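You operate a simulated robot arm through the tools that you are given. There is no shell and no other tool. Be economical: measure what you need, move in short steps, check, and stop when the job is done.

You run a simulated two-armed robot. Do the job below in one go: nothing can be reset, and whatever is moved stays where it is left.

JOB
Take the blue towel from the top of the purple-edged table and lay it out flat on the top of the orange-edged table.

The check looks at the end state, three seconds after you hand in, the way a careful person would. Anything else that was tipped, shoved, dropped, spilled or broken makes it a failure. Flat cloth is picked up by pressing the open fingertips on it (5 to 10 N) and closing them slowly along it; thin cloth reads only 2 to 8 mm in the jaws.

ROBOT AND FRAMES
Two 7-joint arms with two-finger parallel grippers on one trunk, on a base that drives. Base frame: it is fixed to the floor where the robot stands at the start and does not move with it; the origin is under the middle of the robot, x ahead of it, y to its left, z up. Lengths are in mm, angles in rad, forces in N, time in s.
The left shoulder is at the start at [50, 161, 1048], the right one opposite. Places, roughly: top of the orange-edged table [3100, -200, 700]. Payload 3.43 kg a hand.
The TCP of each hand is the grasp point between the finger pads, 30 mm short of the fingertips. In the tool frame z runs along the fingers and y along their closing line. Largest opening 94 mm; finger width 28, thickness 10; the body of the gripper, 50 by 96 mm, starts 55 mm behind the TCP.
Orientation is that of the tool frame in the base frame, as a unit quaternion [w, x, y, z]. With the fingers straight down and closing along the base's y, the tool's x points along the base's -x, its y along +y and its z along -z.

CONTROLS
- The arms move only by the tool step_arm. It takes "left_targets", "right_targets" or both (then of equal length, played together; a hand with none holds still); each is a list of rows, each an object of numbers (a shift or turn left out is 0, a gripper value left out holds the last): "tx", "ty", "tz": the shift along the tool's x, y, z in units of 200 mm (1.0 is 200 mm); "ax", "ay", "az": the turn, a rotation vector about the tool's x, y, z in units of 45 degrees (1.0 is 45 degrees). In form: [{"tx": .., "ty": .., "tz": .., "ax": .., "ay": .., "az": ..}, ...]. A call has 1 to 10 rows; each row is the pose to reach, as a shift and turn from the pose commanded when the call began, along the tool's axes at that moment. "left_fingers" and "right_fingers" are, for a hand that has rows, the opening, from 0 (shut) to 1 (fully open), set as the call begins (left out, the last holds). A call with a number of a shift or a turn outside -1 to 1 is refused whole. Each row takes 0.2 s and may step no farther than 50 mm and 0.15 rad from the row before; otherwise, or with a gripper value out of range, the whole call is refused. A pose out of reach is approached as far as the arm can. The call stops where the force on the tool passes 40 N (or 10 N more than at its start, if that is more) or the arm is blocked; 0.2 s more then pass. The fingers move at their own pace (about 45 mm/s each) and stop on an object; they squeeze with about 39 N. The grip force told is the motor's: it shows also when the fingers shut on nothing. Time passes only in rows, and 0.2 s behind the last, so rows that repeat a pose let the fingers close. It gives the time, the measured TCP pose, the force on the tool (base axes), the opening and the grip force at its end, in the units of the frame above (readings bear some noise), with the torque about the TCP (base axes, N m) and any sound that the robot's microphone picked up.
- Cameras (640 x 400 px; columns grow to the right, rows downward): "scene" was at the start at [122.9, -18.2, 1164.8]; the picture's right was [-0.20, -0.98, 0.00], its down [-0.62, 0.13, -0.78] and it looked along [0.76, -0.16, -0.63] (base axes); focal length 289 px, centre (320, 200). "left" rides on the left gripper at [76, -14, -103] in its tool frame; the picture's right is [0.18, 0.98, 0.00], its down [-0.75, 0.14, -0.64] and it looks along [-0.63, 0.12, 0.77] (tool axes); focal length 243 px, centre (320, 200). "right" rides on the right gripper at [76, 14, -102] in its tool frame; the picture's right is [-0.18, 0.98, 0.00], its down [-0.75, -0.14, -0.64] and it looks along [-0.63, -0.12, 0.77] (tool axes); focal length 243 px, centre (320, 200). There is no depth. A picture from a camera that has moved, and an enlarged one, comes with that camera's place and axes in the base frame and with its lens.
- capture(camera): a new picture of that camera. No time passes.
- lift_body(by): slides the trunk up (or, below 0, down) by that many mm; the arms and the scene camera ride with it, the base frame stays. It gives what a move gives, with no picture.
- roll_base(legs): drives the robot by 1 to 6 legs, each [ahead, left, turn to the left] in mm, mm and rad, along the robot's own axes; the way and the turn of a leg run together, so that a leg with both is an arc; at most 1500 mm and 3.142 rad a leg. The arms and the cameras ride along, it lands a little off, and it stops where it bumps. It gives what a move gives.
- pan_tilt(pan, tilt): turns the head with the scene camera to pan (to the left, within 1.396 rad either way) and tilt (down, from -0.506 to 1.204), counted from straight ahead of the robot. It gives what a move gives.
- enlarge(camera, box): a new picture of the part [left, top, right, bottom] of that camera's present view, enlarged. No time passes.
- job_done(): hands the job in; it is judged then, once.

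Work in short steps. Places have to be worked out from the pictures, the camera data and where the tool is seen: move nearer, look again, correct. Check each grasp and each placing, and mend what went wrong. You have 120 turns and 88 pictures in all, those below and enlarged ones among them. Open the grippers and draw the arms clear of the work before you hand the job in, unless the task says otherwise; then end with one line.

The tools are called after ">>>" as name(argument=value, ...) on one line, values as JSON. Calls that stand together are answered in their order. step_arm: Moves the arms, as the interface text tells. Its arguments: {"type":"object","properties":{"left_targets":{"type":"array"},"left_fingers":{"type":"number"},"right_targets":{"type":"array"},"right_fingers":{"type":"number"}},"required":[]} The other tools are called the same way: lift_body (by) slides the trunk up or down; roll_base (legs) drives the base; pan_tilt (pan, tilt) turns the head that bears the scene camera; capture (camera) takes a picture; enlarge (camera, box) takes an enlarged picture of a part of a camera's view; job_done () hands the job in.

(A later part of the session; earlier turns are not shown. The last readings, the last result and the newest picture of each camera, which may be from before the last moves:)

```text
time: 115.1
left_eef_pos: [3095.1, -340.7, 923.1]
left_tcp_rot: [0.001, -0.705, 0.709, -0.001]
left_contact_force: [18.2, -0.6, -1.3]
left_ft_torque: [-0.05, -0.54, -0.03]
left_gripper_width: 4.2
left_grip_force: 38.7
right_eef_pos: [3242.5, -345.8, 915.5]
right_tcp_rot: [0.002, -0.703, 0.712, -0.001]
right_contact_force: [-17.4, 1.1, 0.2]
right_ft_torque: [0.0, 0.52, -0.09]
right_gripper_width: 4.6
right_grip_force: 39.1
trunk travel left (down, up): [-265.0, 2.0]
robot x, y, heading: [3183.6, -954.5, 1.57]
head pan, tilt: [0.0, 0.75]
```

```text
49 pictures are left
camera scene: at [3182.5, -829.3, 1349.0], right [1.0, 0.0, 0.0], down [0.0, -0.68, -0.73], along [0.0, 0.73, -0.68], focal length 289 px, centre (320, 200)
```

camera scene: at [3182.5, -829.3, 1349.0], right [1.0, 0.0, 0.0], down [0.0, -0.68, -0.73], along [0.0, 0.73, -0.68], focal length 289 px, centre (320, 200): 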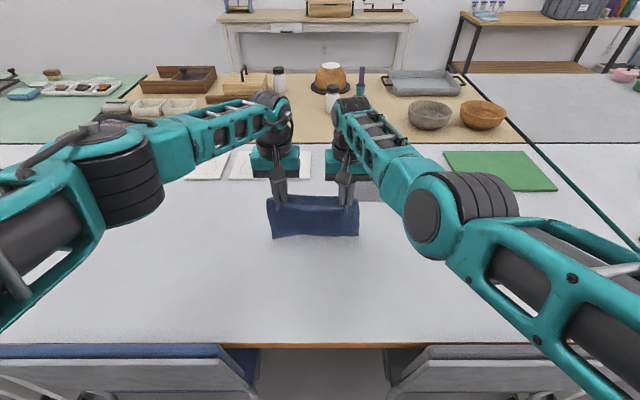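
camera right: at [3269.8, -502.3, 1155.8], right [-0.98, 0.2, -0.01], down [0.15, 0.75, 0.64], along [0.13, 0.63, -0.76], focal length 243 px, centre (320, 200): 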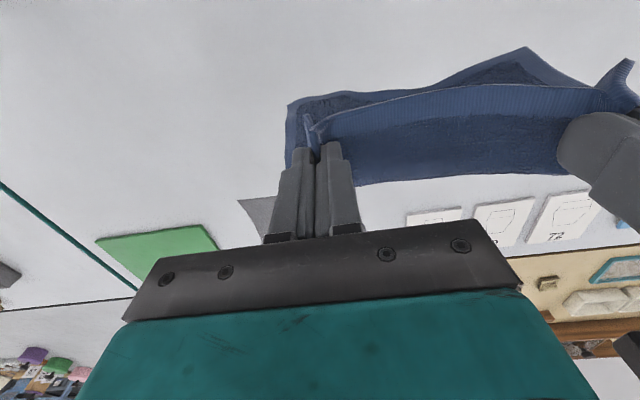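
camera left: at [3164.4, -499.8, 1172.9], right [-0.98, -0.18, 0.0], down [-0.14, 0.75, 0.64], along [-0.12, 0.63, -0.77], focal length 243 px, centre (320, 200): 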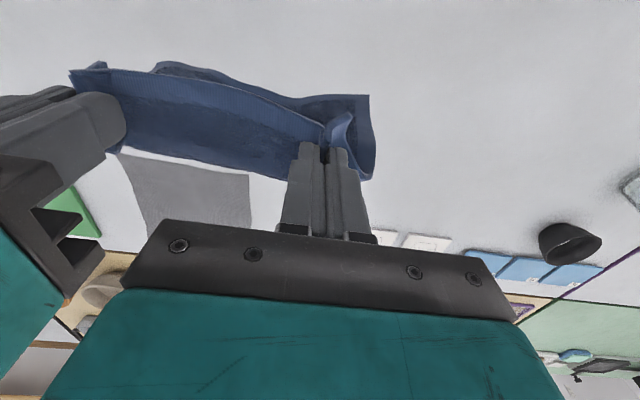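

Far edge is about at the table. I ease the 18 N pull and look from the wrist.

>>> step_arm(left_targets=[{"ty": -0.02}, {"ty": -0.03}])

>>> capture(camera="left")

>>> enlarge(camera="scene", box=[220, 140, 420, 260])

```text
time: 115.7
left_eef_pos: [3100.8, -341.5, 921.3]
left_tcp_rot: [-0.001, -0.707, 0.707, -0.001]
left_contact_force: [10.6, -0.4, -0.5]
left_ft_torque: [-0.01, -0.35, -0.05]
left_gripper_width: 3.9
left_grip_force: 38.3
right_eef_pos: [3243.9, -345.0, 916.2]
right_tcp_rot: [0.004, -0.702, 0.712, -0.002]
right_contact_force: [-10.4, 0.1, 0.1]
right_ft_torque: [0.01, 0.34, -0.06]
right_gripper_width: 4.5
right_grip_force: 39.0
trunk travel left (down, up): [-265.0, 2.0]
robot x, y, heading: [3180.4, -950.1, 1.569]
head pan, tilt: [0.0, 0.75]
```

```text
48 pictures are left
camera left: at [3113.5, -416.4, 1024.8], right [-0.98, -0.18, 0.0], down [-0.14, 0.75, 0.64], along [-0.12, 0.63, -0.77], focal length 243 px, centre (320, 200)
```

left: 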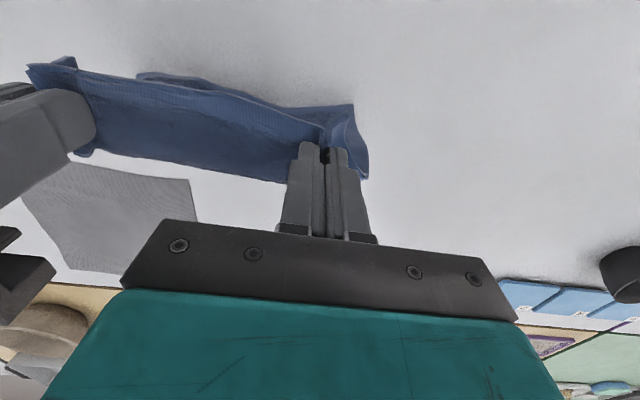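

```text
3.20 times, centred on (320, 200) of scene
camera zoom: at [3182.5, -829.3, 1349.0], right [1.0, 0.0, 0.0], down [0.0, -0.68, -0.73], along [0.0, 0.73, -0.68], focal length 924 px, centre (320, 200)
```

zoom: 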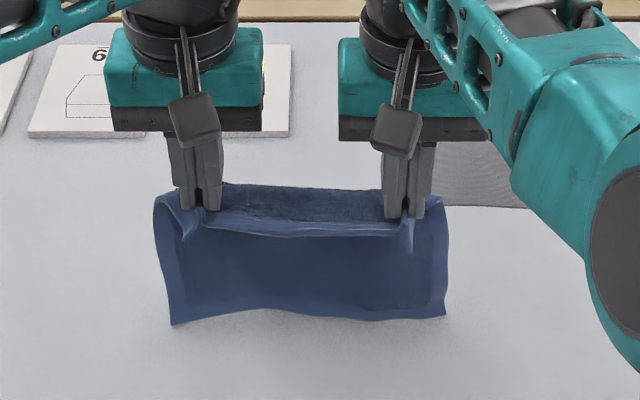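

Hanging nearly vertical with the far edge at the table. Now I pull back and lower along an arc so the cloth lays out toward me (first part).

>>> step_arm(left_targets=[{"tx": 0.15, "tz": 0.02}, {"tx": 0.3, "tz": 0.03}, {"tx": 0.42, "tz": 0.07}, {"tx": 0.52, "tz": 0.14}, {"tx": 0.6, "tz": 0.22}], right_targets=[{"tx": 0.15, "tz": 0.0}, {"tx": 0.3, "tz": 0.01}, {"tx": 0.42, "tz": 0.05}, {"tx": 0.52, "tz": 0.12}, {"tx": 0.6, "tz": 0.2}])

>>> capture(camera="scene")

```text
time: 116.9
left_eef_pos: [3101.4, -462.1, 876.8]
left_tcp_rot: [0.001, -0.706, 0.708, 0.0]
left_contact_force: [2.8, 0.0, -0.3]
left_ft_torque: [0.02, -0.12, -0.03]
left_gripper_width: 4.0
left_grip_force: 38.5
right_eef_pos: [3242.4, -465.5, 876.9]
right_tcp_rot: [0.003, -0.702, 0.712, -0.003]
right_contact_force: [-2.8, 1.2, 0.0]
right_ft_torque: [0.0, 0.11, -0.04]
right_gripper_width: 4.6
right_grip_force: 38.7
trunk travel left (down, up): [-265.0, 2.0]
robot x, y, heading: [3184.2, -953.8, 1.568]
head pan, tilt: [0.0, 0.75]
```

```text
46 pictures are left
camera scene: at [3182.5, -829.5, 1349.1], right [1.0, 0.0, 0.0], down [0.0, -0.68, -0.73], along [0.0, 0.73, -0.68], focal length 289 px, centre (320, 200)
```

scene: 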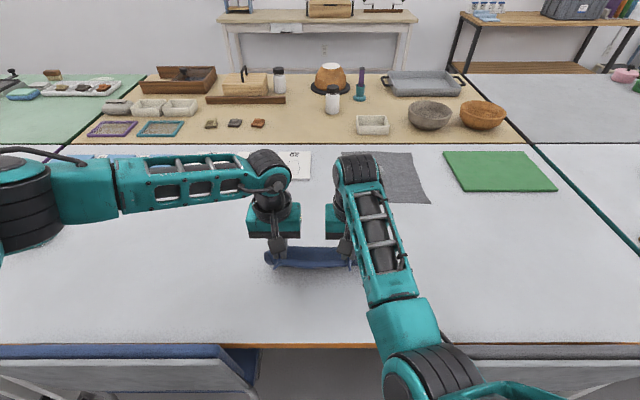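

The body seems to be laying out beyond the hands; the right elbow is about z 970, well above the chairs. I check with a wrist view.

>>> capture(camera="left")

>>> enlarge(camera="scene", box=[220, 180, 420, 300])

```text
45 pictures are left
camera left: at [3114.5, -537.3, 979.9], right [-0.98, -0.18, 0.0], down [-0.14, 0.75, 0.64], along [-0.12, 0.63, -0.77], focal length 243 px, centre (320, 200)
```

left: 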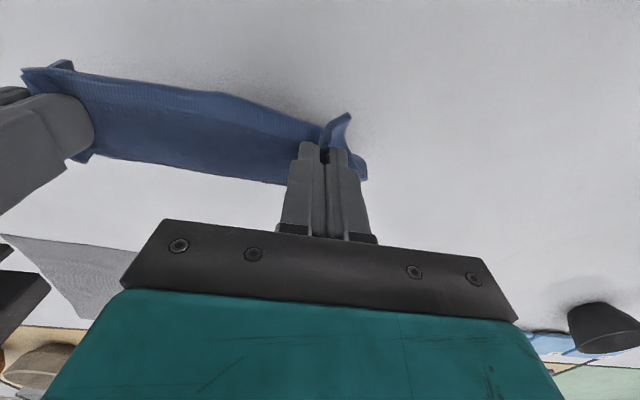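

```text
3.20 times, centred on (320, 240) of scene
camera zoom: at [3182.5, -829.5, 1349.1], right [1.0, 0.0, 0.0], down [0.0, -0.68, -0.73], along [0.0, 0.73, -0.68], focal length 924 px, centre (320, 72)
```

zoom: 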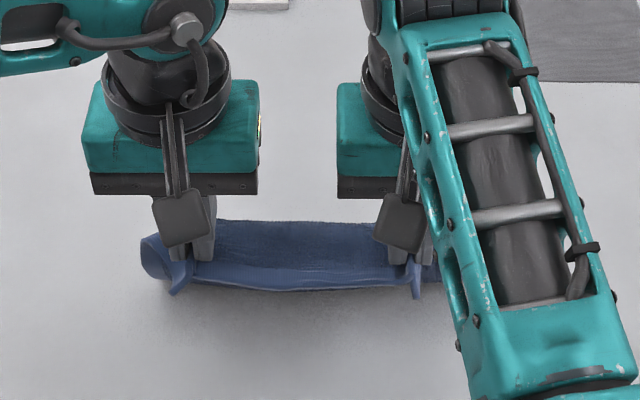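

The far edge lies at y≈−355. I continue down and slightly back until the tips are about 12 mm above the table.

>>> step_arm(left_targets=[{"tx": 0.05, "tz": 0.075}, {"tx": 0.1, "tz": 0.175}, {"tx": 0.15, "tz": 0.275}, {"tx": 0.19, "tz": 0.375}, {"tx": 0.22, "tz": 0.46}], right_targets=[{"tx": 0.05, "tz": 0.075}, {"tx": 0.1, "tz": 0.175}, {"tx": 0.15, "tz": 0.275}, {"tx": 0.19, "tz": 0.375}, {"tx": 0.22, "tz": 0.46}])

>>> enlarge(camera="scene", box=[220, 180, 420, 300])

>>> capture(camera="left")

```text
time: 118.1
left_eef_pos: [3108.1, -498.6, 793.9]
left_tcp_rot: [0.01, -0.705, 0.709, -0.002]
left_contact_force: [7.5, 4.7, 4.2]
left_ft_torque: [0.13, -0.25, -0.02]
left_gripper_width: 4.0
left_grip_force: 38.6
right_eef_pos: [3224.1, -449.1, 857.8]
right_tcp_rot: [0.041, -0.704, 0.706, 0.06]
right_contact_force: [-6.2, -4.2, -4.9]
right_ft_torque: [-0.16, 0.14, 0.04]
right_gripper_width: 4.6
right_grip_force: 39.0
trunk travel left (down, up): [-265.0, 2.0]
robot x, y, heading: [3180.6, -952.0, 1.573]
head pan, tilt: [0.0, 0.75]
stopped in row 5 (right hand): the arm was blocked; the commanded pose is now the measured one
```

```text
3.20 times, centred on (320, 240) of scene
camera zoom: at [3182.6, -829.3, 1349.0], right [1.0, 0.0, 0.0], down [0.0, -0.68, -0.73], along [0.0, 0.73, -0.68], focal length 924 px, centre (320, 72)
```

zoom: 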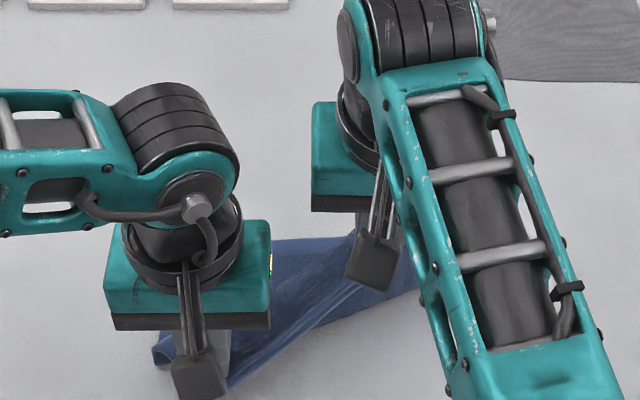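

```text
42 pictures are left
camera left: at [3119.3, -575.4, 896.6], right [-0.98, -0.18, -0.02], down [-0.15, 0.75, 0.65], along [-0.1, 0.64, -0.76], focal length 243 px, centre (320, 200)
```

left: 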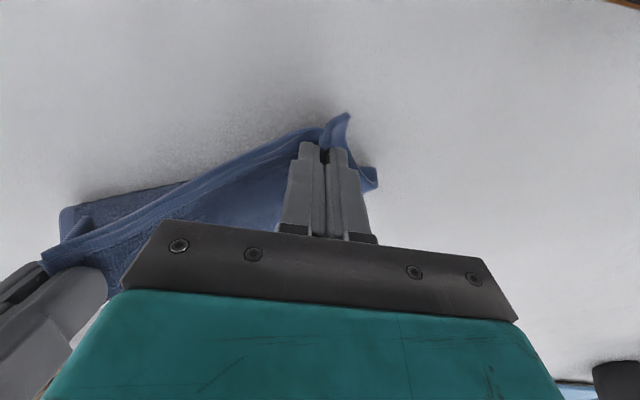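

The right arm was blocked — its low elbow cannot fold back that far — and it tilted. I bring both hands forward and level again, and will use the base to pull back instead.

>>> step_arm(left_targets=[{"tx": -0.1, "ty": 0.01, "tz": -0.12}, {"tx": -0.22, "ty": 0.02, "tz": -0.23}, {"tx": -0.34, "ty": 0.035, "tz": -0.33}], right_targets=[{"tx": -0.03, "ty": -0.03, "ax": 0.01, "ay": 0.06}, {"tx": -0.06, "ty": -0.06, "ax": 0.02, "ay": 0.12}, {"tx": -0.1, "ty": -0.09, "ax": 0.034, "ay": 0.182}])

>>> capture(camera="scene")

```text
time: 118.9
left_eef_pos: [3098.8, -433.4, 859.8]
left_tcp_rot: [0.008, -0.705, 0.709, -0.003]
left_contact_force: [5.4, -0.8, 0.5]
left_ft_torque: [-0.03, -0.18, -0.03]
left_gripper_width: 3.8
left_grip_force: 38.3
right_eef_pos: [3242.7, -429.8, 857.1]
right_tcp_rot: [-0.002, -0.707, 0.708, -0.001]
right_contact_force: [-5.4, -0.8, -0.6]
right_ft_torque: [-0.03, 0.2, -0.06]
right_gripper_width: 4.2
right_grip_force: 38.8
trunk travel left (down, up): [-265.0, 2.0]
robot x, y, heading: [3179.7, -951.7, 1.574]
head pan, tilt: [0.0, 0.75]
```

```text
41 pictures are left
camera scene: at [3182.7, -829.0, 1348.9], right [1.0, 0.0, 0.0], down [0.0, -0.68, -0.73], along [0.0, 0.73, -0.68], focal length 289 px, centre (320, 200)
```

scene: 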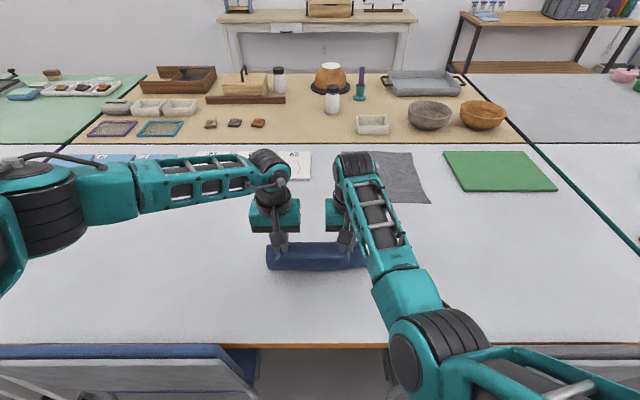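

Chairs look unchanged. New plan: step the base back 25 mm and left 40 mm (elbow centred in the gap), re-hang the towel higher and further out, arc back with the arms, then lower with the trunk.

>>> step_arm(left_targets=[{"tz": -0.2}, {"tz": -0.4}, {"tz": -0.55, "tx": -0.05}, {"tz": -0.65, "tx": -0.15}], right_targets=[{"tz": -0.2}, {"tz": -0.4}, {"tz": -0.55, "tx": -0.05}, {"tz": -0.65, "tx": -0.15}])

>>> roll_base(legs=[[-25, 40, 0]])

>>> step_arm(left_targets=[{"tx": -0.2}, {"tx": -0.37}], right_targets=[{"tx": -0.2}, {"tx": -0.37}])

>>> capture(camera="scene")

```text
time: 119.9
left_eef_pos: [3097.2, -402.1, 989.5]
left_tcp_rot: [0.008, -0.705, 0.71, -0.002]
left_contact_force: [11.2, 1.2, -0.4]
left_ft_torque: [-0.02, -0.37, -0.05]
left_gripper_width: 4.0
left_grip_force: 38.8
right_eef_pos: [3243.9, -400.2, 988.0]
right_tcp_rot: [-0.001, -0.707, 0.708, -0.001]
right_contact_force: [-10.5, -0.3, 0.3]
right_ft_torque: [0.01, 0.37, -0.07]
right_gripper_width: 4.8
right_grip_force: 39.3
trunk travel left (down, up): [-265.0, 2.0]
robot x, y, heading: [3181.4, -955.5, 1.566]
head pan, tilt: [0.0, 0.75]
```

```text
time: 120.8
left_eef_pos: [3054.3, -427.0, 989.3]
left_tcp_rot: [0.007, -0.706, 0.708, -0.002]
left_contact_force: [13.4, 0.0, 0.4]
left_ft_torque: [-0.01, -0.41, -0.06]
left_gripper_width: 4.2
left_grip_force: 38.4
right_eef_pos: [3202.7, -426.3, 988.4]
right_tcp_rot: [0.0, -0.707, 0.707, -0.001]
right_contact_force: [-13.7, -0.1, -0.3]
right_ft_torque: [0.03, 0.38, -0.11]
right_gripper_width: 4.6
right_grip_force: 39.5
trunk travel left (down, up): [-265.0, 2.0]
robot x, y, heading: [3143.1, -973.5, 1.573]
head pan, tilt: [0.0, 0.75]
```

```text
time: 121.4
left_eef_pos: [3058.3, -354.1, 989.0]
left_tcp_rot: [0.006, -0.704, 0.71, -0.003]
left_contact_force: [6.0, -0.4, 0.2]
left_ft_torque: [0.0, -0.18, -0.07]
left_gripper_width: 4.2
left_grip_force: 39.0
right_eef_pos: [3203.0, -353.4, 989.4]
right_tcp_rot: [-0.002, -0.706, 0.708, 0.0]
right_contact_force: [-6.2, -0.7, -1.6]
right_ft_torque: [0.07, 0.23, -0.09]
right_gripper_width: 4.6
right_grip_force: 39.2
trunk travel left (down, up): [-265.0, 2.0]
robot x, y, heading: [3140.8, -977.0, 1.566]
head pan, tilt: [0.0, 0.75]
```

```text
40 pictures are left
camera scene: at [3142.8, -854.1, 1348.9], right [1.0, 0.0, 0.0], down [0.0, -0.68, -0.73], along [0.0, 0.73, -0.68], focal length 289 px, centre (320, 200)
```

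scene: 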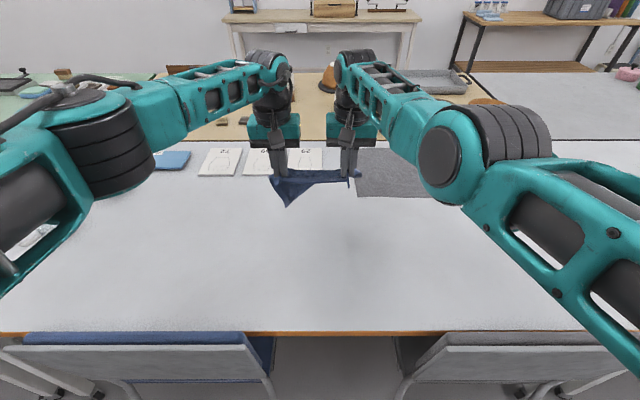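

The cloth's shape looks odd, so I zoom in.

>>> enlarge(camera="scene", box=[230, 130, 390, 230])

>>> capture(camera="right")

```text
4.00 times, centred on (310, 180) of scene
camera zoom: at [3142.8, -854.1, 1348.9], right [1.0, 0.0, 0.0], down [0.0, -0.68, -0.73], along [0.0, 0.73, -0.68], focal length 1155 px, centre (360, 280)
```

zoom: 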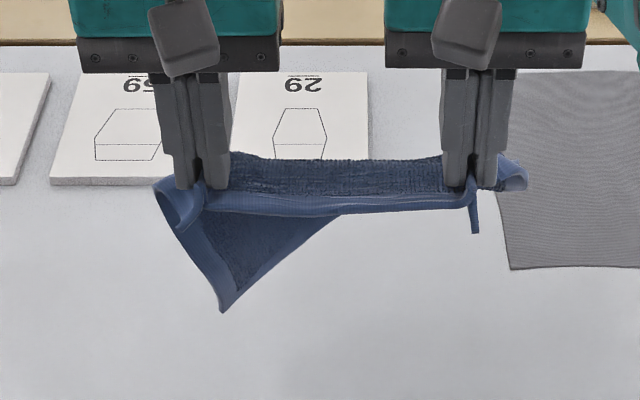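

```text
38 pictures are left
camera right: at [3188.7, -430.8, 1093.2], right [-0.98, 0.19, 0.0], down [0.15, 0.75, 0.64], along [0.12, 0.63, -0.77], focal length 243 px, centre (320, 200)
```

right: 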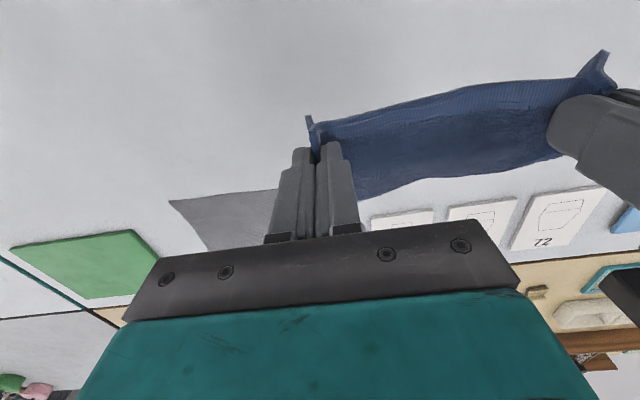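

The lower right corner seems flipped or still swinging. I wait two seconds and look again.

>>> step_arm(left_targets=[{"tz": -0.05}, {"tz": -0.05}, {"tz": -0.05}, {"tz": -0.05}, {"tz": -0.05}, {"tz": -0.05}, {"tz": -0.05}, {"tz": -0.05}], right_targets=[{"tz": -0.05}, {"tz": -0.05}, {"tz": -0.05}, {"tz": -0.05}, {"tz": -0.05}, {"tz": -0.05}, {"tz": -0.05}, {"tz": -0.05}])

>>> enlarge(camera="scene", box=[230, 130, 390, 230])

```text
time: 123.2
left_eef_pos: [3057.0, -354.0, 999.4]
left_tcp_rot: [0.007, -0.705, 0.709, -0.002]
left_contact_force: [12.4, 0.7, 0.3]
left_ft_torque: [0.01, -0.39, -0.04]
left_gripper_width: 4.2
left_grip_force: 38.6
right_eef_pos: [3203.2, -352.3, 1000.8]
right_tcp_rot: [0.0, -0.706, 0.708, 0.0]
right_contact_force: [-12.5, 0.1, -0.4]
right_ft_torque: [0.02, 0.41, -0.08]
right_gripper_width: 4.7
right_grip_force: 38.8
trunk travel left (down, up): [-265.0, 2.0]
robot x, y, heading: [3142.6, -975.4, 1.565]
head pan, tilt: [0.0, 0.75]
```

```text
4.00 times, centred on (310, 180) of scene
camera zoom: at [3141.8, -853.3, 1349.0], right [1.0, 0.0, 0.0], down [0.0, -0.68, -0.73], along [0.0, 0.73, -0.68], focal length 1155 px, centre (360, 280)
```

zoom: 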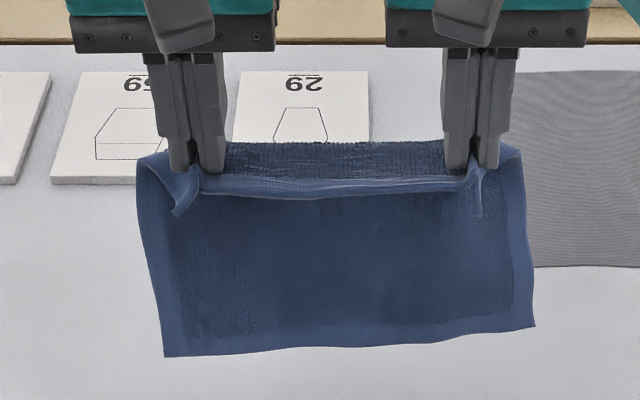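

Now it hangs cleanly. I lower the trunk 85 mm to bring the far edge to the table.

>>> lift_body(by=-85)

>>> capture(camera="scene")

```text
time: 124.4
left_eef_pos: [3056.7, -355.6, 913.7]
left_tcp_rot: [0.009, -0.706, 0.709, -0.002]
left_contact_force: [12.2, -0.1, 0.3]
left_ft_torque: [0.04, -0.41, -0.06]
left_gripper_width: 4.4
left_grip_force: 39.1
right_eef_pos: [3203.8, -352.3, 914.9]
right_tcp_rot: [-0.001, -0.707, 0.708, -0.001]
right_contact_force: [-12.6, -0.9, -0.4]
right_ft_torque: [-0.02, 0.43, -0.1]
right_gripper_width: 4.6
right_grip_force: 38.8
trunk travel left (down, up): [-180.0, 87.0]
robot x, y, heading: [3144.5, -976.0, 1.566]
head pan, tilt: [0.0, 0.75]
```

```text
36 pictures are left
camera scene: at [3141.8, -853.5, 1264.1], right [1.0, 0.0, 0.0], down [0.0, -0.68, -0.73], along [0.0, 0.73, -0.68], focal length 289 px, centre (320, 200)
```

scene: 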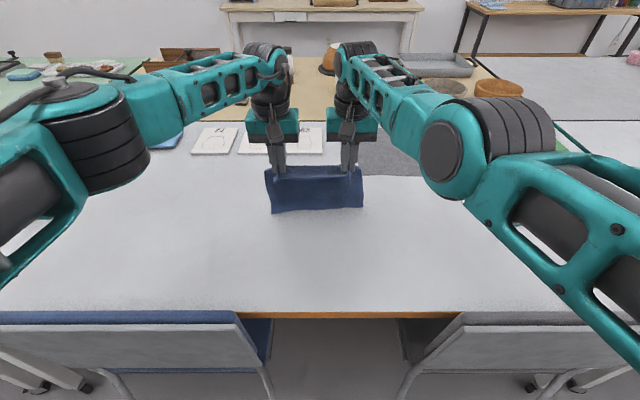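

The far edge is at or just above the table. I draw the hands back 85 mm while lowering 30 mm.

>>> step_arm(left_targets=[{"tz": 0.06}, {"tx": 0.1, "tz": 0.08}, {"tx": 0.22, "tz": 0.1}, {"tx": 0.33, "tz": 0.12}, {"tx": 0.42, "tz": 0.16}], right_targets=[{"tz": 0.06}, {"tx": 0.1, "tz": 0.08}, {"tx": 0.22, "tz": 0.1}, {"tx": 0.33, "tz": 0.12}, {"tx": 0.42, "tz": 0.16}])

>>> capture(camera="scene")

```text
time: 125.6
left_eef_pos: [3057.1, -438.1, 882.3]
left_tcp_rot: [0.008, -0.705, 0.709, -0.002]
left_contact_force: [9.5, -0.2, 0.2]
left_ft_torque: [0.02, -0.29, -0.05]
left_gripper_width: 4.1
left_grip_force: 38.4
right_eef_pos: [3203.2, -435.0, 882.6]
right_tcp_rot: [-0.001, -0.707, 0.707, -0.001]
right_contact_force: [-9.7, 0.3, -0.9]
right_ft_torque: [-0.03, 0.32, -0.08]
right_gripper_width: 4.6
right_grip_force: 38.4
trunk travel left (down, up): [-180.0, 87.0]
robot x, y, heading: [3143.3, -975.5, 1.57]
head pan, tilt: [0.0, 0.75]
```

```text
35 pictures are left
camera scene: at [3141.8, -853.4, 1264.1], right [1.0, 0.0, 0.0], down [0.0, -0.68, -0.73], along [0.0, 0.73, -0.68], focal length 289 px, centre (320, 200)
```

scene: 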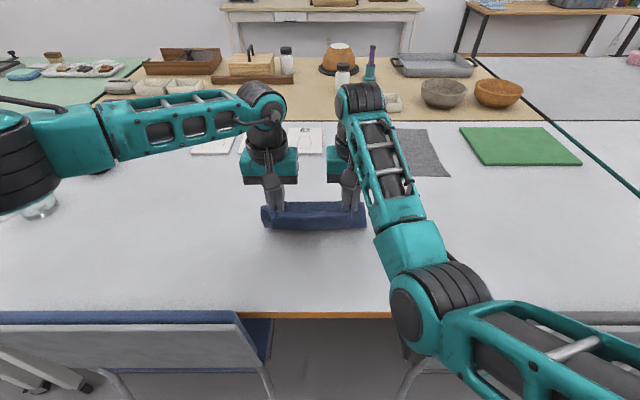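

The cloth is trailing properly. Keeping the arms fixed, I alternate base back and trunk down.

>>> roll_base(legs=[[-40, 0, 0]])

>>> lift_body(by=-40)

>>> capture(camera="scene")

>>> capture(camera="left")

```text
time: 126.5
left_eef_pos: [3058.2, -478.6, 882.8]
left_tcp_rot: [0.008, -0.705, 0.709, -0.002]
left_contact_force: [9.2, 0.0, -0.2]
left_ft_torque: [0.02, -0.26, -0.06]
left_gripper_width: 4.2
left_grip_force: 38.3
right_eef_pos: [3202.1, -475.3, 883.0]
right_tcp_rot: [-0.001, -0.706, 0.708, -0.001]
right_contact_force: [-8.4, 0.4, -0.3]
right_ft_torque: [0.0, 0.34, -0.08]
right_gripper_width: 4.5
right_grip_force: 38.9
trunk travel left (down, up): [-180.0, 87.0]
robot x, y, heading: [3142.7, -1012.2, 1.572]
head pan, tilt: [0.0, 0.75]
```

```text
time: 127.3
left_eef_pos: [3057.3, -478.1, 841.4]
left_tcp_rot: [0.008, -0.705, 0.709, -0.002]
left_contact_force: [7.1, 0.4, -0.8]
left_ft_torque: [0.01, -0.18, -0.07]
left_gripper_width: 4.0
left_grip_force: 38.7
right_eef_pos: [3201.2, -475.4, 843.5]
right_tcp_rot: [-0.001, -0.707, 0.707, 0.0]
right_contact_force: [-6.1, 0.6, -0.6]
right_ft_torque: [-0.01, 0.22, -0.05]
right_gripper_width: 4.6
right_grip_force: 38.8
trunk travel left (down, up): [-140.0, 127.0]
robot x, y, heading: [3140.0, -1017.1, 1.563]
head pan, tilt: [0.0, 0.75]
```

```text
34 pictures are left
camera scene: at [3141.7, -893.5, 1224.0], right [1.0, 0.0, 0.0], down [0.0, -0.68, -0.73], along [0.0, 0.73, -0.68], focal length 289 px, centre (320, 200)
```

scene: 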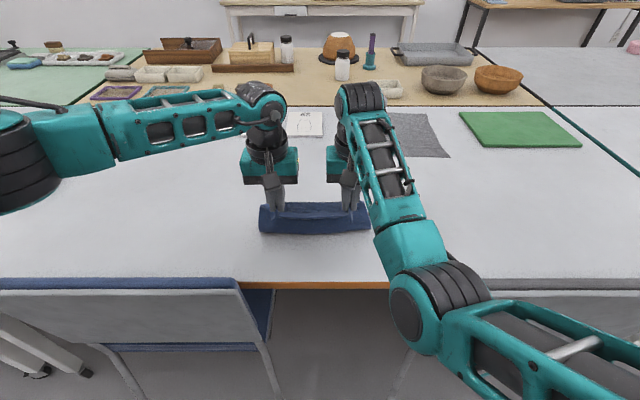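

```text
33 pictures are left
camera left: at [3069.7, -553.7, 944.4], right [-0.98, -0.18, -0.02], down [-0.15, 0.75, 0.65], along [-0.1, 0.64, -0.76], focal length 243 px, centre (320, 200)
```

left: 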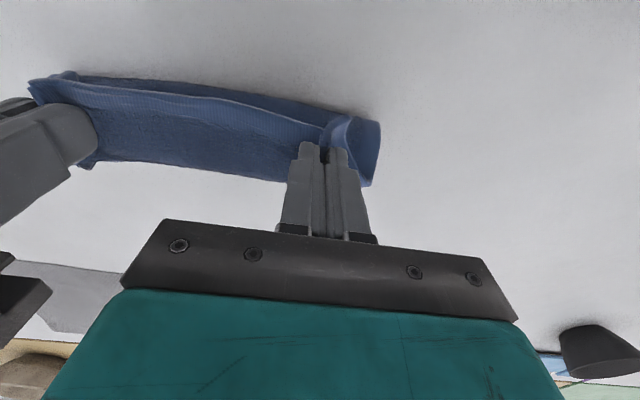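

I need to know whether the far edge stayed out front or folded under, so I zoom in.

>>> enlarge(camera="scene", box=[240, 180, 390, 260])

>>> enlarge(camera="left", box=[0, 50, 400, 200])

```text
4.27 times, centred on (315, 220) of scene
camera zoom: at [3141.7, -893.5, 1224.0], right [1.0, 0.0, 0.0], down [0.0, -0.68, -0.73], along [0.0, 0.73, -0.68], focal length 1232 px, centre (341, 115)
```

zoom: 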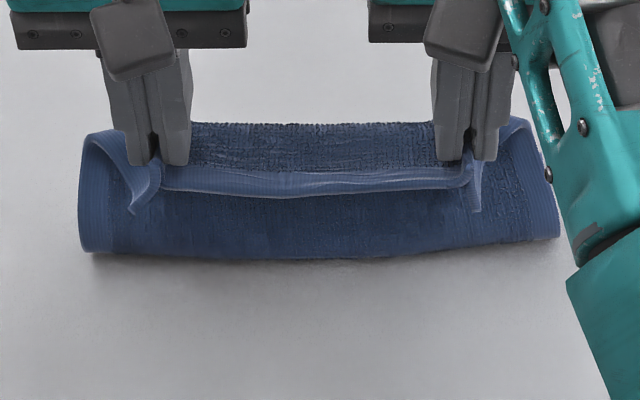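

```text
1.60 times, centred on (200, 125) of left
camera zoom: at [3069.7, -553.7, 944.4], right [-0.98, -0.18, -0.02], down [-0.15, 0.75, 0.65], along [-0.1, 0.64, -0.76], focal length 388 px, centre (512, 320)
```

zoom: 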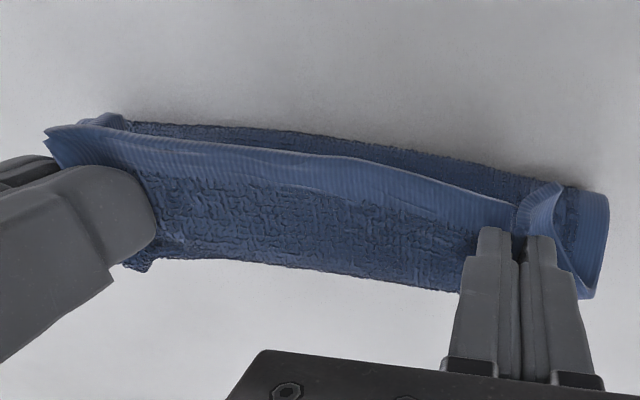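

The far edge lies out front (y≈−390) with a slack belly under the hands, so pulling further back will unroll it flat. I continue with base back and trunk down.

>>> roll_base(legs=[[-40, 0, 0]])

>>> lift_body(by=-30)

>>> enlarge(camera="left", box=[0, 50, 400, 250])

```text
time: 128.2
left_eef_pos: [3057.0, -517.4, 841.4]
left_tcp_rot: [0.008, -0.705, 0.709, -0.002]
left_contact_force: [7.9, 0.4, 0.8]
left_ft_torque: [0.01, -0.23, -0.06]
left_gripper_width: 4.1
left_grip_force: 38.8
right_eef_pos: [3201.3, -515.8, 843.1]
right_tcp_rot: [-0.002, -0.707, 0.707, 0.0]
right_contact_force: [-7.3, 0.0, 0.4]
right_ft_torque: [0.01, 0.29, -0.01]
right_gripper_width: 4.4
right_grip_force: 38.9
trunk travel left (down, up): [-140.0, 127.0]
robot x, y, heading: [3138.3, -1055.3, 1.57]
head pan, tilt: [0.0, 0.75]
```

```text
time: 128.9
left_eef_pos: [3057.6, -516.5, 811.6]
left_tcp_rot: [0.009, -0.704, 0.71, -0.003]
left_contact_force: [5.3, -0.1, -0.2]
left_ft_torque: [0.02, -0.13, -0.05]
left_gripper_width: 3.8
left_grip_force: 38.9
right_eef_pos: [3200.8, -515.8, 813.2]
right_tcp_rot: [-0.001, -0.707, 0.707, 0.001]
right_contact_force: [-5.3, -1.0, 0.1]
right_ft_torque: [-0.02, 0.13, -0.06]
right_gripper_width: 4.6
right_grip_force: 38.7
trunk travel left (down, up): [-110.0, 157.0]
robot x, y, heading: [3142.4, -1055.5, 1.57]
head pan, tilt: [0.0, 0.75]
```

```text
1.60 times, centred on (200, 150) of left
camera zoom: at [3069.6, -593.6, 914.5], right [-0.98, -0.18, -0.02], down [-0.15, 0.75, 0.65], along [-0.1, 0.64, -0.76], focal length 388 px, centre (512, 280)
```

zoom: 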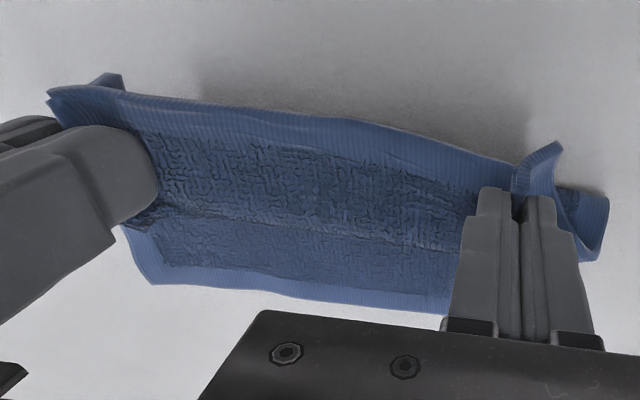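

The far hem lies flat at y≈−415, so full extension would come too near the table edge. I set the hands down with a little slack, release, and afterwards pull the far side forward by pressing on it.

>>> lift_body(by=-32)

>>> roll_base(legs=[[-30, 0, 0]])

>>> enlarge(camera="left", box=[0, 50, 400, 250])

>>> capture(camera="scene")

```text
time: 129.7
left_eef_pos: [3057.7, -517.2, 780.0]
left_tcp_rot: [0.01, -0.706, 0.709, -0.002]
left_contact_force: [6.5, 0.6, 4.4]
left_ft_torque: [0.04, -0.15, -0.04]
left_gripper_width: 4.2
left_grip_force: 38.9
right_eef_pos: [3201.3, -515.2, 780.7]
right_tcp_rot: [-0.001, -0.707, 0.708, 0.0]
right_contact_force: [-6.2, 0.5, 1.3]
right_ft_torque: [0.05, 0.25, -0.09]
right_gripper_width: 4.1
right_grip_force: 39.0
trunk travel left (down, up): [-78.0, 189.0]
robot x, y, heading: [3136.7, -1057.4, 1.567]
head pan, tilt: [0.0, 0.75]
```

```text
time: 130.6
left_eef_pos: [3057.0, -548.2, 781.3]
left_tcp_rot: [0.009, -0.705, 0.709, -0.002]
left_contact_force: [7.1, -1.0, 2.4]
left_ft_torque: [0.03, -0.22, -0.06]
left_gripper_width: 4.2
left_grip_force: 38.4
right_eef_pos: [3202.1, -545.4, 780.1]
right_tcp_rot: [0.001, 0.707, -0.707, 0.001]
right_contact_force: [-6.9, -0.4, 2.3]
right_ft_torque: [-0.02, 0.28, -0.06]
right_gripper_width: 4.6
right_grip_force: 38.7
trunk travel left (down, up): [-78.0, 189.0]
robot x, y, heading: [3139.4, -1085.9, 1.566]
head pan, tilt: [0.0, 0.75]
```

```text
1.60 times, centred on (200, 150) of left
camera zoom: at [3069.6, -623.9, 882.5], right [-0.98, -0.18, -0.02], down [-0.15, 0.75, 0.65], along [-0.1, 0.64, -0.76], focal length 388 px, centre (512, 280)
```

zoom: 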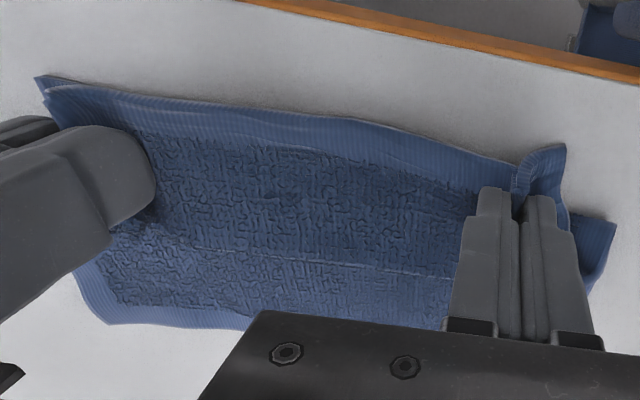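

```text
28 pictures are left
camera scene: at [3141.6, -963.7, 1162.1], right [1.0, 0.0, 0.0], down [0.0, -0.68, -0.73], along [0.0, 0.73, -0.68], focal length 289 px, centre (320, 200)
```

scene: 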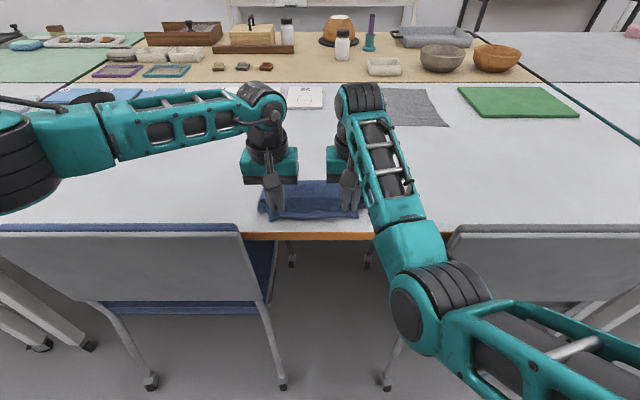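

The towel is on the table with slack. I release both hands and lift straight up.

>>> step_arm(left_targets=[{"tz": 0}, {"tz": 0}, {"tz": -0.05}, {"tz": -0.2}, {"tz": -0.4}], right_targets=[{"tz": 0}, {"tz": 0}, {"tz": -0.05}, {"tz": -0.2}, {"tz": -0.4}], left_fingers=0.25, right_fingers=0.25)

>>> capture(camera="left")

```text
time: 131.8
left_eef_pos: [3056.5, -548.1, 859.0]
left_tcp_rot: [0.008, -0.705, 0.709, -0.002]
left_contact_force: [-0.5, 0.3, 0.4]
left_ft_torque: [0.01, 0.03, -0.01]
left_gripper_width: 23.2
left_grip_force: 0.0
right_eef_pos: [3194.6, -514.7, 846.1]
right_tcp_rot: [0.002, 0.708, -0.706, -0.001]
right_contact_force: [-0.2, 0.2, -0.1]
right_ft_torque: [0.04, 0.01, 0.01]
right_gripper_width: 23.5
right_grip_force: 0.0
right hand out of reach, approached as far as the arm can: row 4, 5
trunk travel left (down, up): [-78.0, 189.0]
robot x, y, heading: [3144.2, -1085.9, 1.57]
head pan, tilt: [0.0, 0.75]
```

```text
27 pictures are left
camera left: at [3067.7, -624.6, 961.1], right [-0.98, -0.18, -0.01], down [-0.15, 0.75, 0.65], along [-0.1, 0.64, -0.76], focal length 243 px, centre (320, 200)
```

left: 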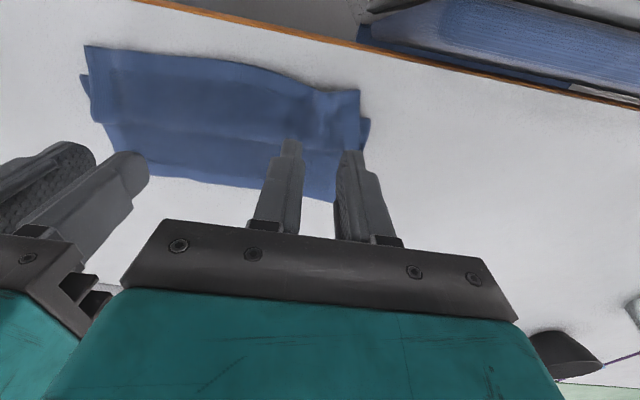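

Released. The towel has a pleat across it; I look closer at the layering before pulling it out.

>>> enlarge(camera="left", box=[60, 20, 400, 220])

```text
1.88 times, centred on (230, 120) of left
camera zoom: at [3067.7, -624.6, 961.1], right [-0.98, -0.18, -0.01], down [-0.15, 0.75, 0.65], along [-0.1, 0.64, -0.76], focal length 457 px, centre (489, 351)
```

zoom: 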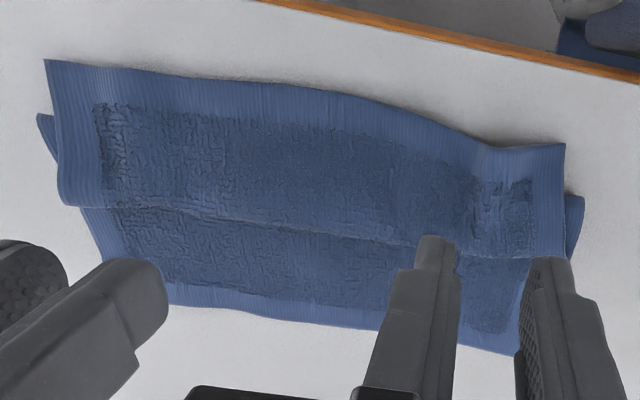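

It's a simple Z-fold: the far hem strip (y −500…−445) is a single layer on the table. I raise the trunk, drive 100 mm in, and place both hands over that strip to pull it forward.

>>> lift_body(by=80)

>>> roll_base(legs=[[100, 0, 0]])

```text
time: 132.9
left_eef_pos: [3055.6, -549.0, 936.9]
left_tcp_rot: [0.008, -0.705, 0.709, -0.002]
left_contact_force: [-0.8, 0.1, -0.4]
left_ft_torque: [0.0, -0.02, -0.02]
left_gripper_width: 23.4
left_grip_force: 0.0
right_eef_pos: [3196.3, -514.9, 925.0]
right_tcp_rot: [0.001, 0.707, -0.707, 0.0]
right_contact_force: [0.2, -0.1, -0.5]
right_ft_torque: [0.01, -0.04, 0.01]
right_gripper_width: 23.6
right_grip_force: 0.1
trunk travel left (down, up): [-158.0, 109.0]
robot x, y, heading: [3141.9, -1085.9, 1.57]
head pan, tilt: [0.0, 0.75]
```

```text
time: 134.1
left_eef_pos: [3054.8, -450.1, 937.9]
left_tcp_rot: [0.008, -0.706, 0.708, -0.003]
left_contact_force: [0.0, -0.3, 0.1]
left_ft_torque: [0.0, 0.02, 0.01]
left_gripper_width: 23.6
left_grip_force: 0.1
right_eef_pos: [3195.5, -415.4, 925.5]
right_tcp_rot: [-0.002, -0.707, 0.707, -0.001]
right_contact_force: [-0.1, 0.0, -0.6]
right_ft_torque: [0.0, 0.02, 0.02]
right_gripper_width: 23.7
right_grip_force: 0.1
trunk travel left (down, up): [-158.0, 109.0]
robot x, y, heading: [3147.4, -988.5, 1.568]
head pan, tilt: [0.0, 0.75]
```

I lower both hands to just above the hem strip.

>>> step_arm(left_targets=[{"tx": 0.03, "ty": 0.01, "tz": 0.18}, {"tx": 0.065, "ty": 0.02, "tz": 0.36}, {"tx": 0.065, "ty": 0.02, "tz": 0.54}, {"tx": 0.065, "ty": 0.02, "tz": 0.72}], right_targets=[{"tx": 0.12, "ty": -0.01, "tz": 0.15}, {"tx": 0.24, "ty": -0.02, "tz": 0.32}, {"tx": 0.24, "ty": -0.02, "tz": 0.5}, {"tx": 0.24, "ty": -0.02, "tz": 0.66}])

>>> capture(camera="right")

```text
time: 135.1
left_eef_pos: [3054.1, -459.9, 792.7]
left_tcp_rot: [0.007, -0.705, 0.709, -0.003]
left_contact_force: [0.3, 0.1, -1.1]
left_ft_torque: [0.01, 0.04, 0.03]
left_gripper_width: 23.6
left_grip_force: 0.1
right_eef_pos: [3197.6, -465.3, 792.1]
right_tcp_rot: [0.001, 0.709, -0.706, 0.0]
right_contact_force: [0.5, 0.8, 0.4]
right_ft_torque: [0.02, 0.0, 0.01]
right_gripper_width: 23.2
right_grip_force: 0.1
right hand out of reach, approached as far as the arm can: row 1, 2
trunk travel left (down, up): [-158.0, 109.0]
robot x, y, heading: [3142.9, -984.5, 1.577]
head pan, tilt: [0.0, 0.75]
```

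```text
25 pictures are left
camera right: at [3183.7, -541.8, 895.5], right [-0.98, 0.18, 0.0], down [0.14, 0.76, 0.64], along [0.11, 0.63, -0.77], focal length 243 px, centre (320, 200)
```

right: 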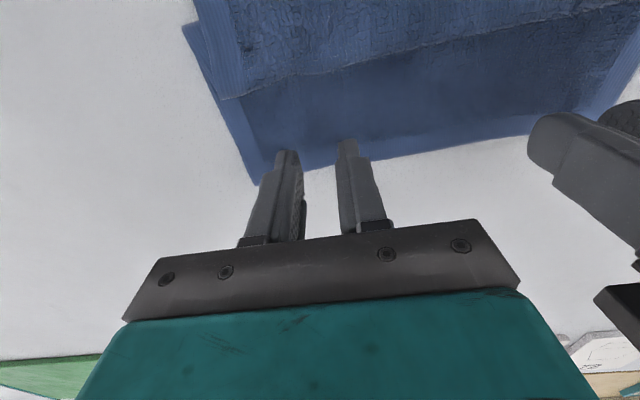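

Hem strip spans y −507…−447. I shift back 8 mm to its centre and press down.

>>> step_arm(left_targets=[{"tx": 0.04}, {"tx": 0.04, "tz": 0.05}, {"tx": 0.04, "tz": 0.08}], right_targets=[{"tx": 0.04}, {"tx": 0.04, "tz": 0.05}, {"tx": 0.04, "tz": 0.08}])

```text
time: 135.9
left_eef_pos: [3052.2, -467.7, 779.1]
left_tcp_rot: [0.009, -0.705, 0.709, -0.002]
left_contact_force: [0.3, 0.0, -0.3]
left_ft_torque: [0.0, 0.04, 0.01]
left_gripper_width: 23.8
left_grip_force: 0.1
right_eef_pos: [3198.5, -473.9, 777.1]
right_tcp_rot: [0.002, 0.708, -0.706, 0.001]
right_contact_force: [0.6, -0.5, 0.5]
right_ft_torque: [-0.03, 0.0, 0.01]
right_gripper_width: 23.6
right_grip_force: 0.1
trunk travel left (down, up): [-158.0, 109.0]
robot x, y, heading: [3139.7, -987.2, 1.572]
head pan, tilt: [0.0, 0.75]
```

>>> step_arm(left_targets=[{"tz": 0.02}, {"tz": 0.035}], right_targets=[{"tz": 0.015}, {"tz": 0.025}])

```text
time: 136.5
left_eef_pos: [3054.6, -468.9, 774.4]
left_tcp_rot: [0.009, -0.705, 0.709, -0.002]
left_contact_force: [-1.6, -2.0, 10.1]
left_ft_torque: [-0.05, 0.08, 0.01]
left_gripper_width: 23.6
left_grip_force: 0.1
right_eef_pos: [3199.2, -471.4, 772.9]
right_tcp_rot: [0.001, 0.708, -0.706, 0.0]
right_contact_force: [0.3, -1.3, 3.8]
right_ft_torque: [-0.05, -0.02, 0.0]
right_gripper_width: 23.6
right_grip_force: 0.1
trunk travel left (down, up): [-158.0, 109.0]
robot x, y, heading: [3144.4, -986.8, 1.571]
head pan, tilt: [0.0, 0.75]
```

Left 10 N, right 4 N. I press the right a touch more and drag both forward 85 mm slowly.

>>> step_arm(left_targets=[{"tx": -0.04}, {"tx": -0.09}, {"tx": -0.15}, {"tx": -0.21}, {"tx": -0.27}, {"tx": -0.33}, {"tx": -0.38}, {"tx": -0.42}], right_targets=[{"tx": -0.04, "tz": 0.01}, {"tx": -0.09, "tz": 0.012}, {"tx": -0.15, "tz": 0.012}, {"tx": -0.21, "tz": 0.012}, {"tx": -0.27, "tz": 0.012}, {"tx": -0.33, "tz": 0.012}, {"tx": -0.38, "tz": 0.012}, {"tx": -0.42, "tz": 0.012}])

>>> capture(camera="left")

```text
time: 138.3
left_eef_pos: [3054.1, -386.6, 774.0]
left_tcp_rot: [0.008, -0.706, 0.708, -0.001]
left_contact_force: [1.0, -2.1, 9.9]
left_ft_torque: [-0.04, 0.0, 0.02]
left_gripper_width: 23.5
left_grip_force: 0.0
right_eef_pos: [3199.3, -387.7, 772.9]
right_tcp_rot: [-0.001, 0.707, -0.707, -0.003]
right_contact_force: [-1.3, -0.2, 10.5]
right_ft_torque: [-0.01, 0.02, 0.01]
right_gripper_width: 23.2
right_grip_force: 0.1
trunk travel left (down, up): [-158.0, 109.0]
robot x, y, heading: [3144.4, -984.1, 1.569]
head pan, tilt: [0.0, 0.75]
```

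```text
24 pictures are left
camera left: at [3065.7, -462.6, 876.0], right [-0.98, -0.18, -0.02], down [-0.15, 0.75, 0.65], along [-0.1, 0.64, -0.76], focal length 243 px, centre (320, 200)
```

left: 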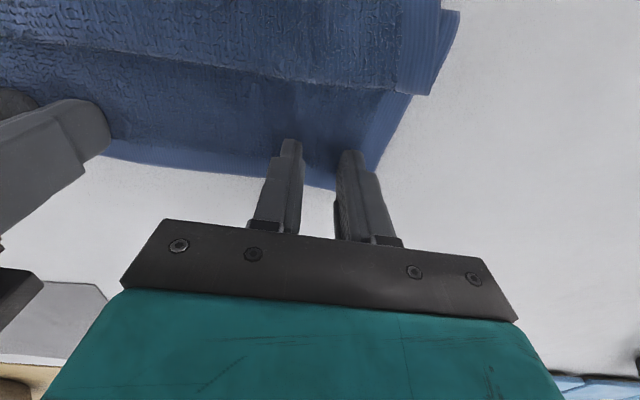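

The whole towel moved forward with the fold intact: it now spans about y −485…−363, which leaves room behind. Next the right hand holds the far hem while the left pulls the near hem back. I reposition both.

>>> step_arm(left_targets=[{"tz": -0.2}, {"tz": -0.4}, {"tz": -0.4, "tx": 0.2}, {"tz": -0.4, "tx": 0.4}, {"tz": -0.4, "tx": 0.55, "ty": -0.1}], right_targets=[{"tz": -0.1}, {"tz": -0.1, "ty": 0.08}, {"tz": -0.1, "ty": 0.15}, {"tz": -0.05, "ty": 0.15}, {"tz": 0.0, "ty": 0.15}])

>>> capture(camera="left")

```text
time: 139.5
left_eef_pos: [3071.3, -498.5, 851.8]
left_tcp_rot: [0.007, -0.707, 0.707, -0.003]
left_contact_force: [0.2, 0.0, 0.1]
left_ft_torque: [0.02, 0.01, -0.01]
left_gripper_width: 23.4
left_grip_force: 0.1
right_eef_pos: [3171.2, -397.7, 774.3]
right_tcp_rot: [0.0, -0.707, 0.707, 0.001]
right_contact_force: [0.1, 0.9, 5.5]
right_ft_torque: [0.03, -0.04, -0.01]
right_gripper_width: 23.4
right_grip_force: 0.1
right hand out of reach, approached as far as the arm can: row 1, 3, 4, 5
trunk travel left (down, up): [-158.0, 109.0]
robot x, y, heading: [3144.5, -986.8, 1.572]
head pan, tilt: [0.0, 0.75]
```

```text
23 pictures are left
camera left: at [3084.1, -573.1, 954.2], right [-0.98, -0.18, -0.01], down [-0.15, 0.75, 0.65], along [-0.11, 0.64, -0.76], focal length 243 px, centre (320, 200)
```

left: 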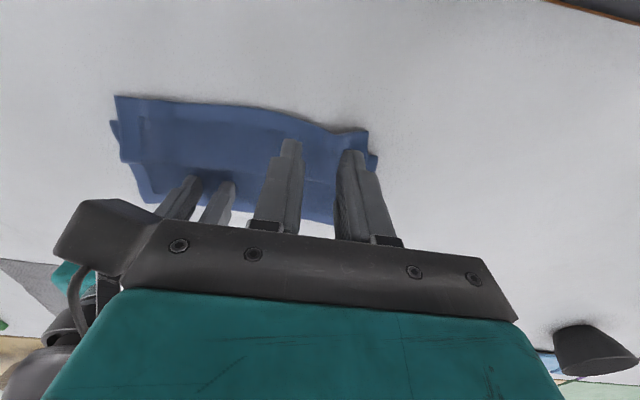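

Near edge is at y≈−485. The left hand goes onto the near hem at (3070,−474), staying clear of the right hand's camera, and presses.

>>> step_arm(left_targets=[{"tx": -0.06, "tz": 0.1}, {"tx": -0.12, "tz": 0.25}, {"tx": -0.12, "tz": 0.35}, {"tx": -0.12, "tz": 0.385}])

```text
time: 140.5
left_eef_pos: [3073.6, -469.6, 776.3]
left_tcp_rot: [0.011, -0.706, 0.709, -0.002]
left_contact_force: [0.3, 0.9, 13.3]
left_ft_torque: [0.2, 0.07, -0.05]
left_gripper_width: 23.5
left_grip_force: 0.1
right_eef_pos: [3171.0, -398.8, 773.7]
right_tcp_rot: [0.001, 0.707, -0.707, -0.001]
right_contact_force: [-0.3, 2.9, 5.3]
right_ft_torque: [0.04, 0.01, 0.01]
right_gripper_width: 23.6
right_grip_force: 0.2
trunk travel left (down, up): [-158.0, 109.0]
robot x, y, heading: [3144.1, -987.8, 1.569]
head pan, tilt: [0.0, 0.75]
```

13 N, pressing partly on the fold. I slide back onto the hem with lighter force and pull 80 mm toward me, the right pressing a bit harder to hold.

>>> step_arm(left_targets=[{"tx": 0.03, "tz": 0.0}, {"tx": 0.07, "tz": 0.005}, {"tx": 0.12, "tz": 0.005}, {"tx": 0.17, "tz": 0.005}, {"tx": 0.22, "tz": 0.005}, {"tx": 0.27, "tz": 0.005}, {"tx": 0.33, "tz": 0.005}, {"tx": 0.4, "tz": 0.005}], right_targets=[{"tz": 0.015}, {"tz": 0.015}, {"tz": 0.015}, {"tz": 0.015}, {"tz": 0.015}, {"tz": 0.015}, {"tz": 0.015}, {"tz": 0.015}])

>>> capture(camera="left")

```text
time: 142.3
left_eef_pos: [3070.6, -554.3, 773.4]
left_tcp_rot: [0.007, -0.706, 0.708, -0.002]
left_contact_force: [-0.1, 1.8, 5.4]
left_ft_torque: [0.03, 0.02, -0.02]
left_gripper_width: 23.2
left_grip_force: 0.1
right_eef_pos: [3170.4, -399.0, 772.8]
right_tcp_rot: [-0.001, 0.708, -0.707, -0.002]
right_contact_force: [-0.1, -4.5, 24.1]
right_ft_torque: [-0.14, -0.07, -0.05]
right_gripper_width: 23.3
right_grip_force: 0.2
trunk travel left (down, up): [-158.0, 109.0]
robot x, y, heading: [3139.7, -985.0, 1.57]
head pan, tilt: [0.0, 0.75]
```

```text
22 pictures are left
camera left: at [3084.0, -630.0, 876.2], right [-0.98, -0.18, -0.01], down [-0.15, 0.75, 0.65], along [-0.11, 0.64, -0.76], focal length 243 px, centre (320, 200)
```

left: 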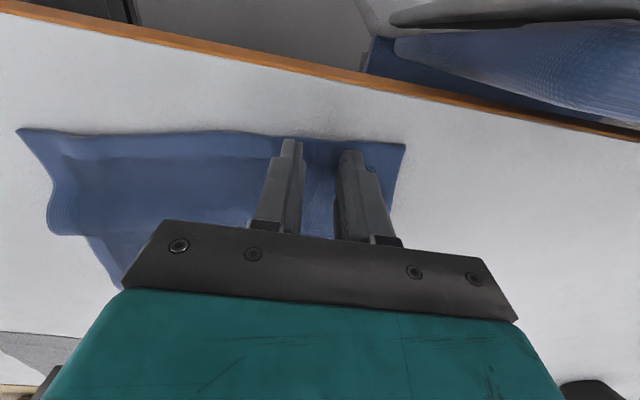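

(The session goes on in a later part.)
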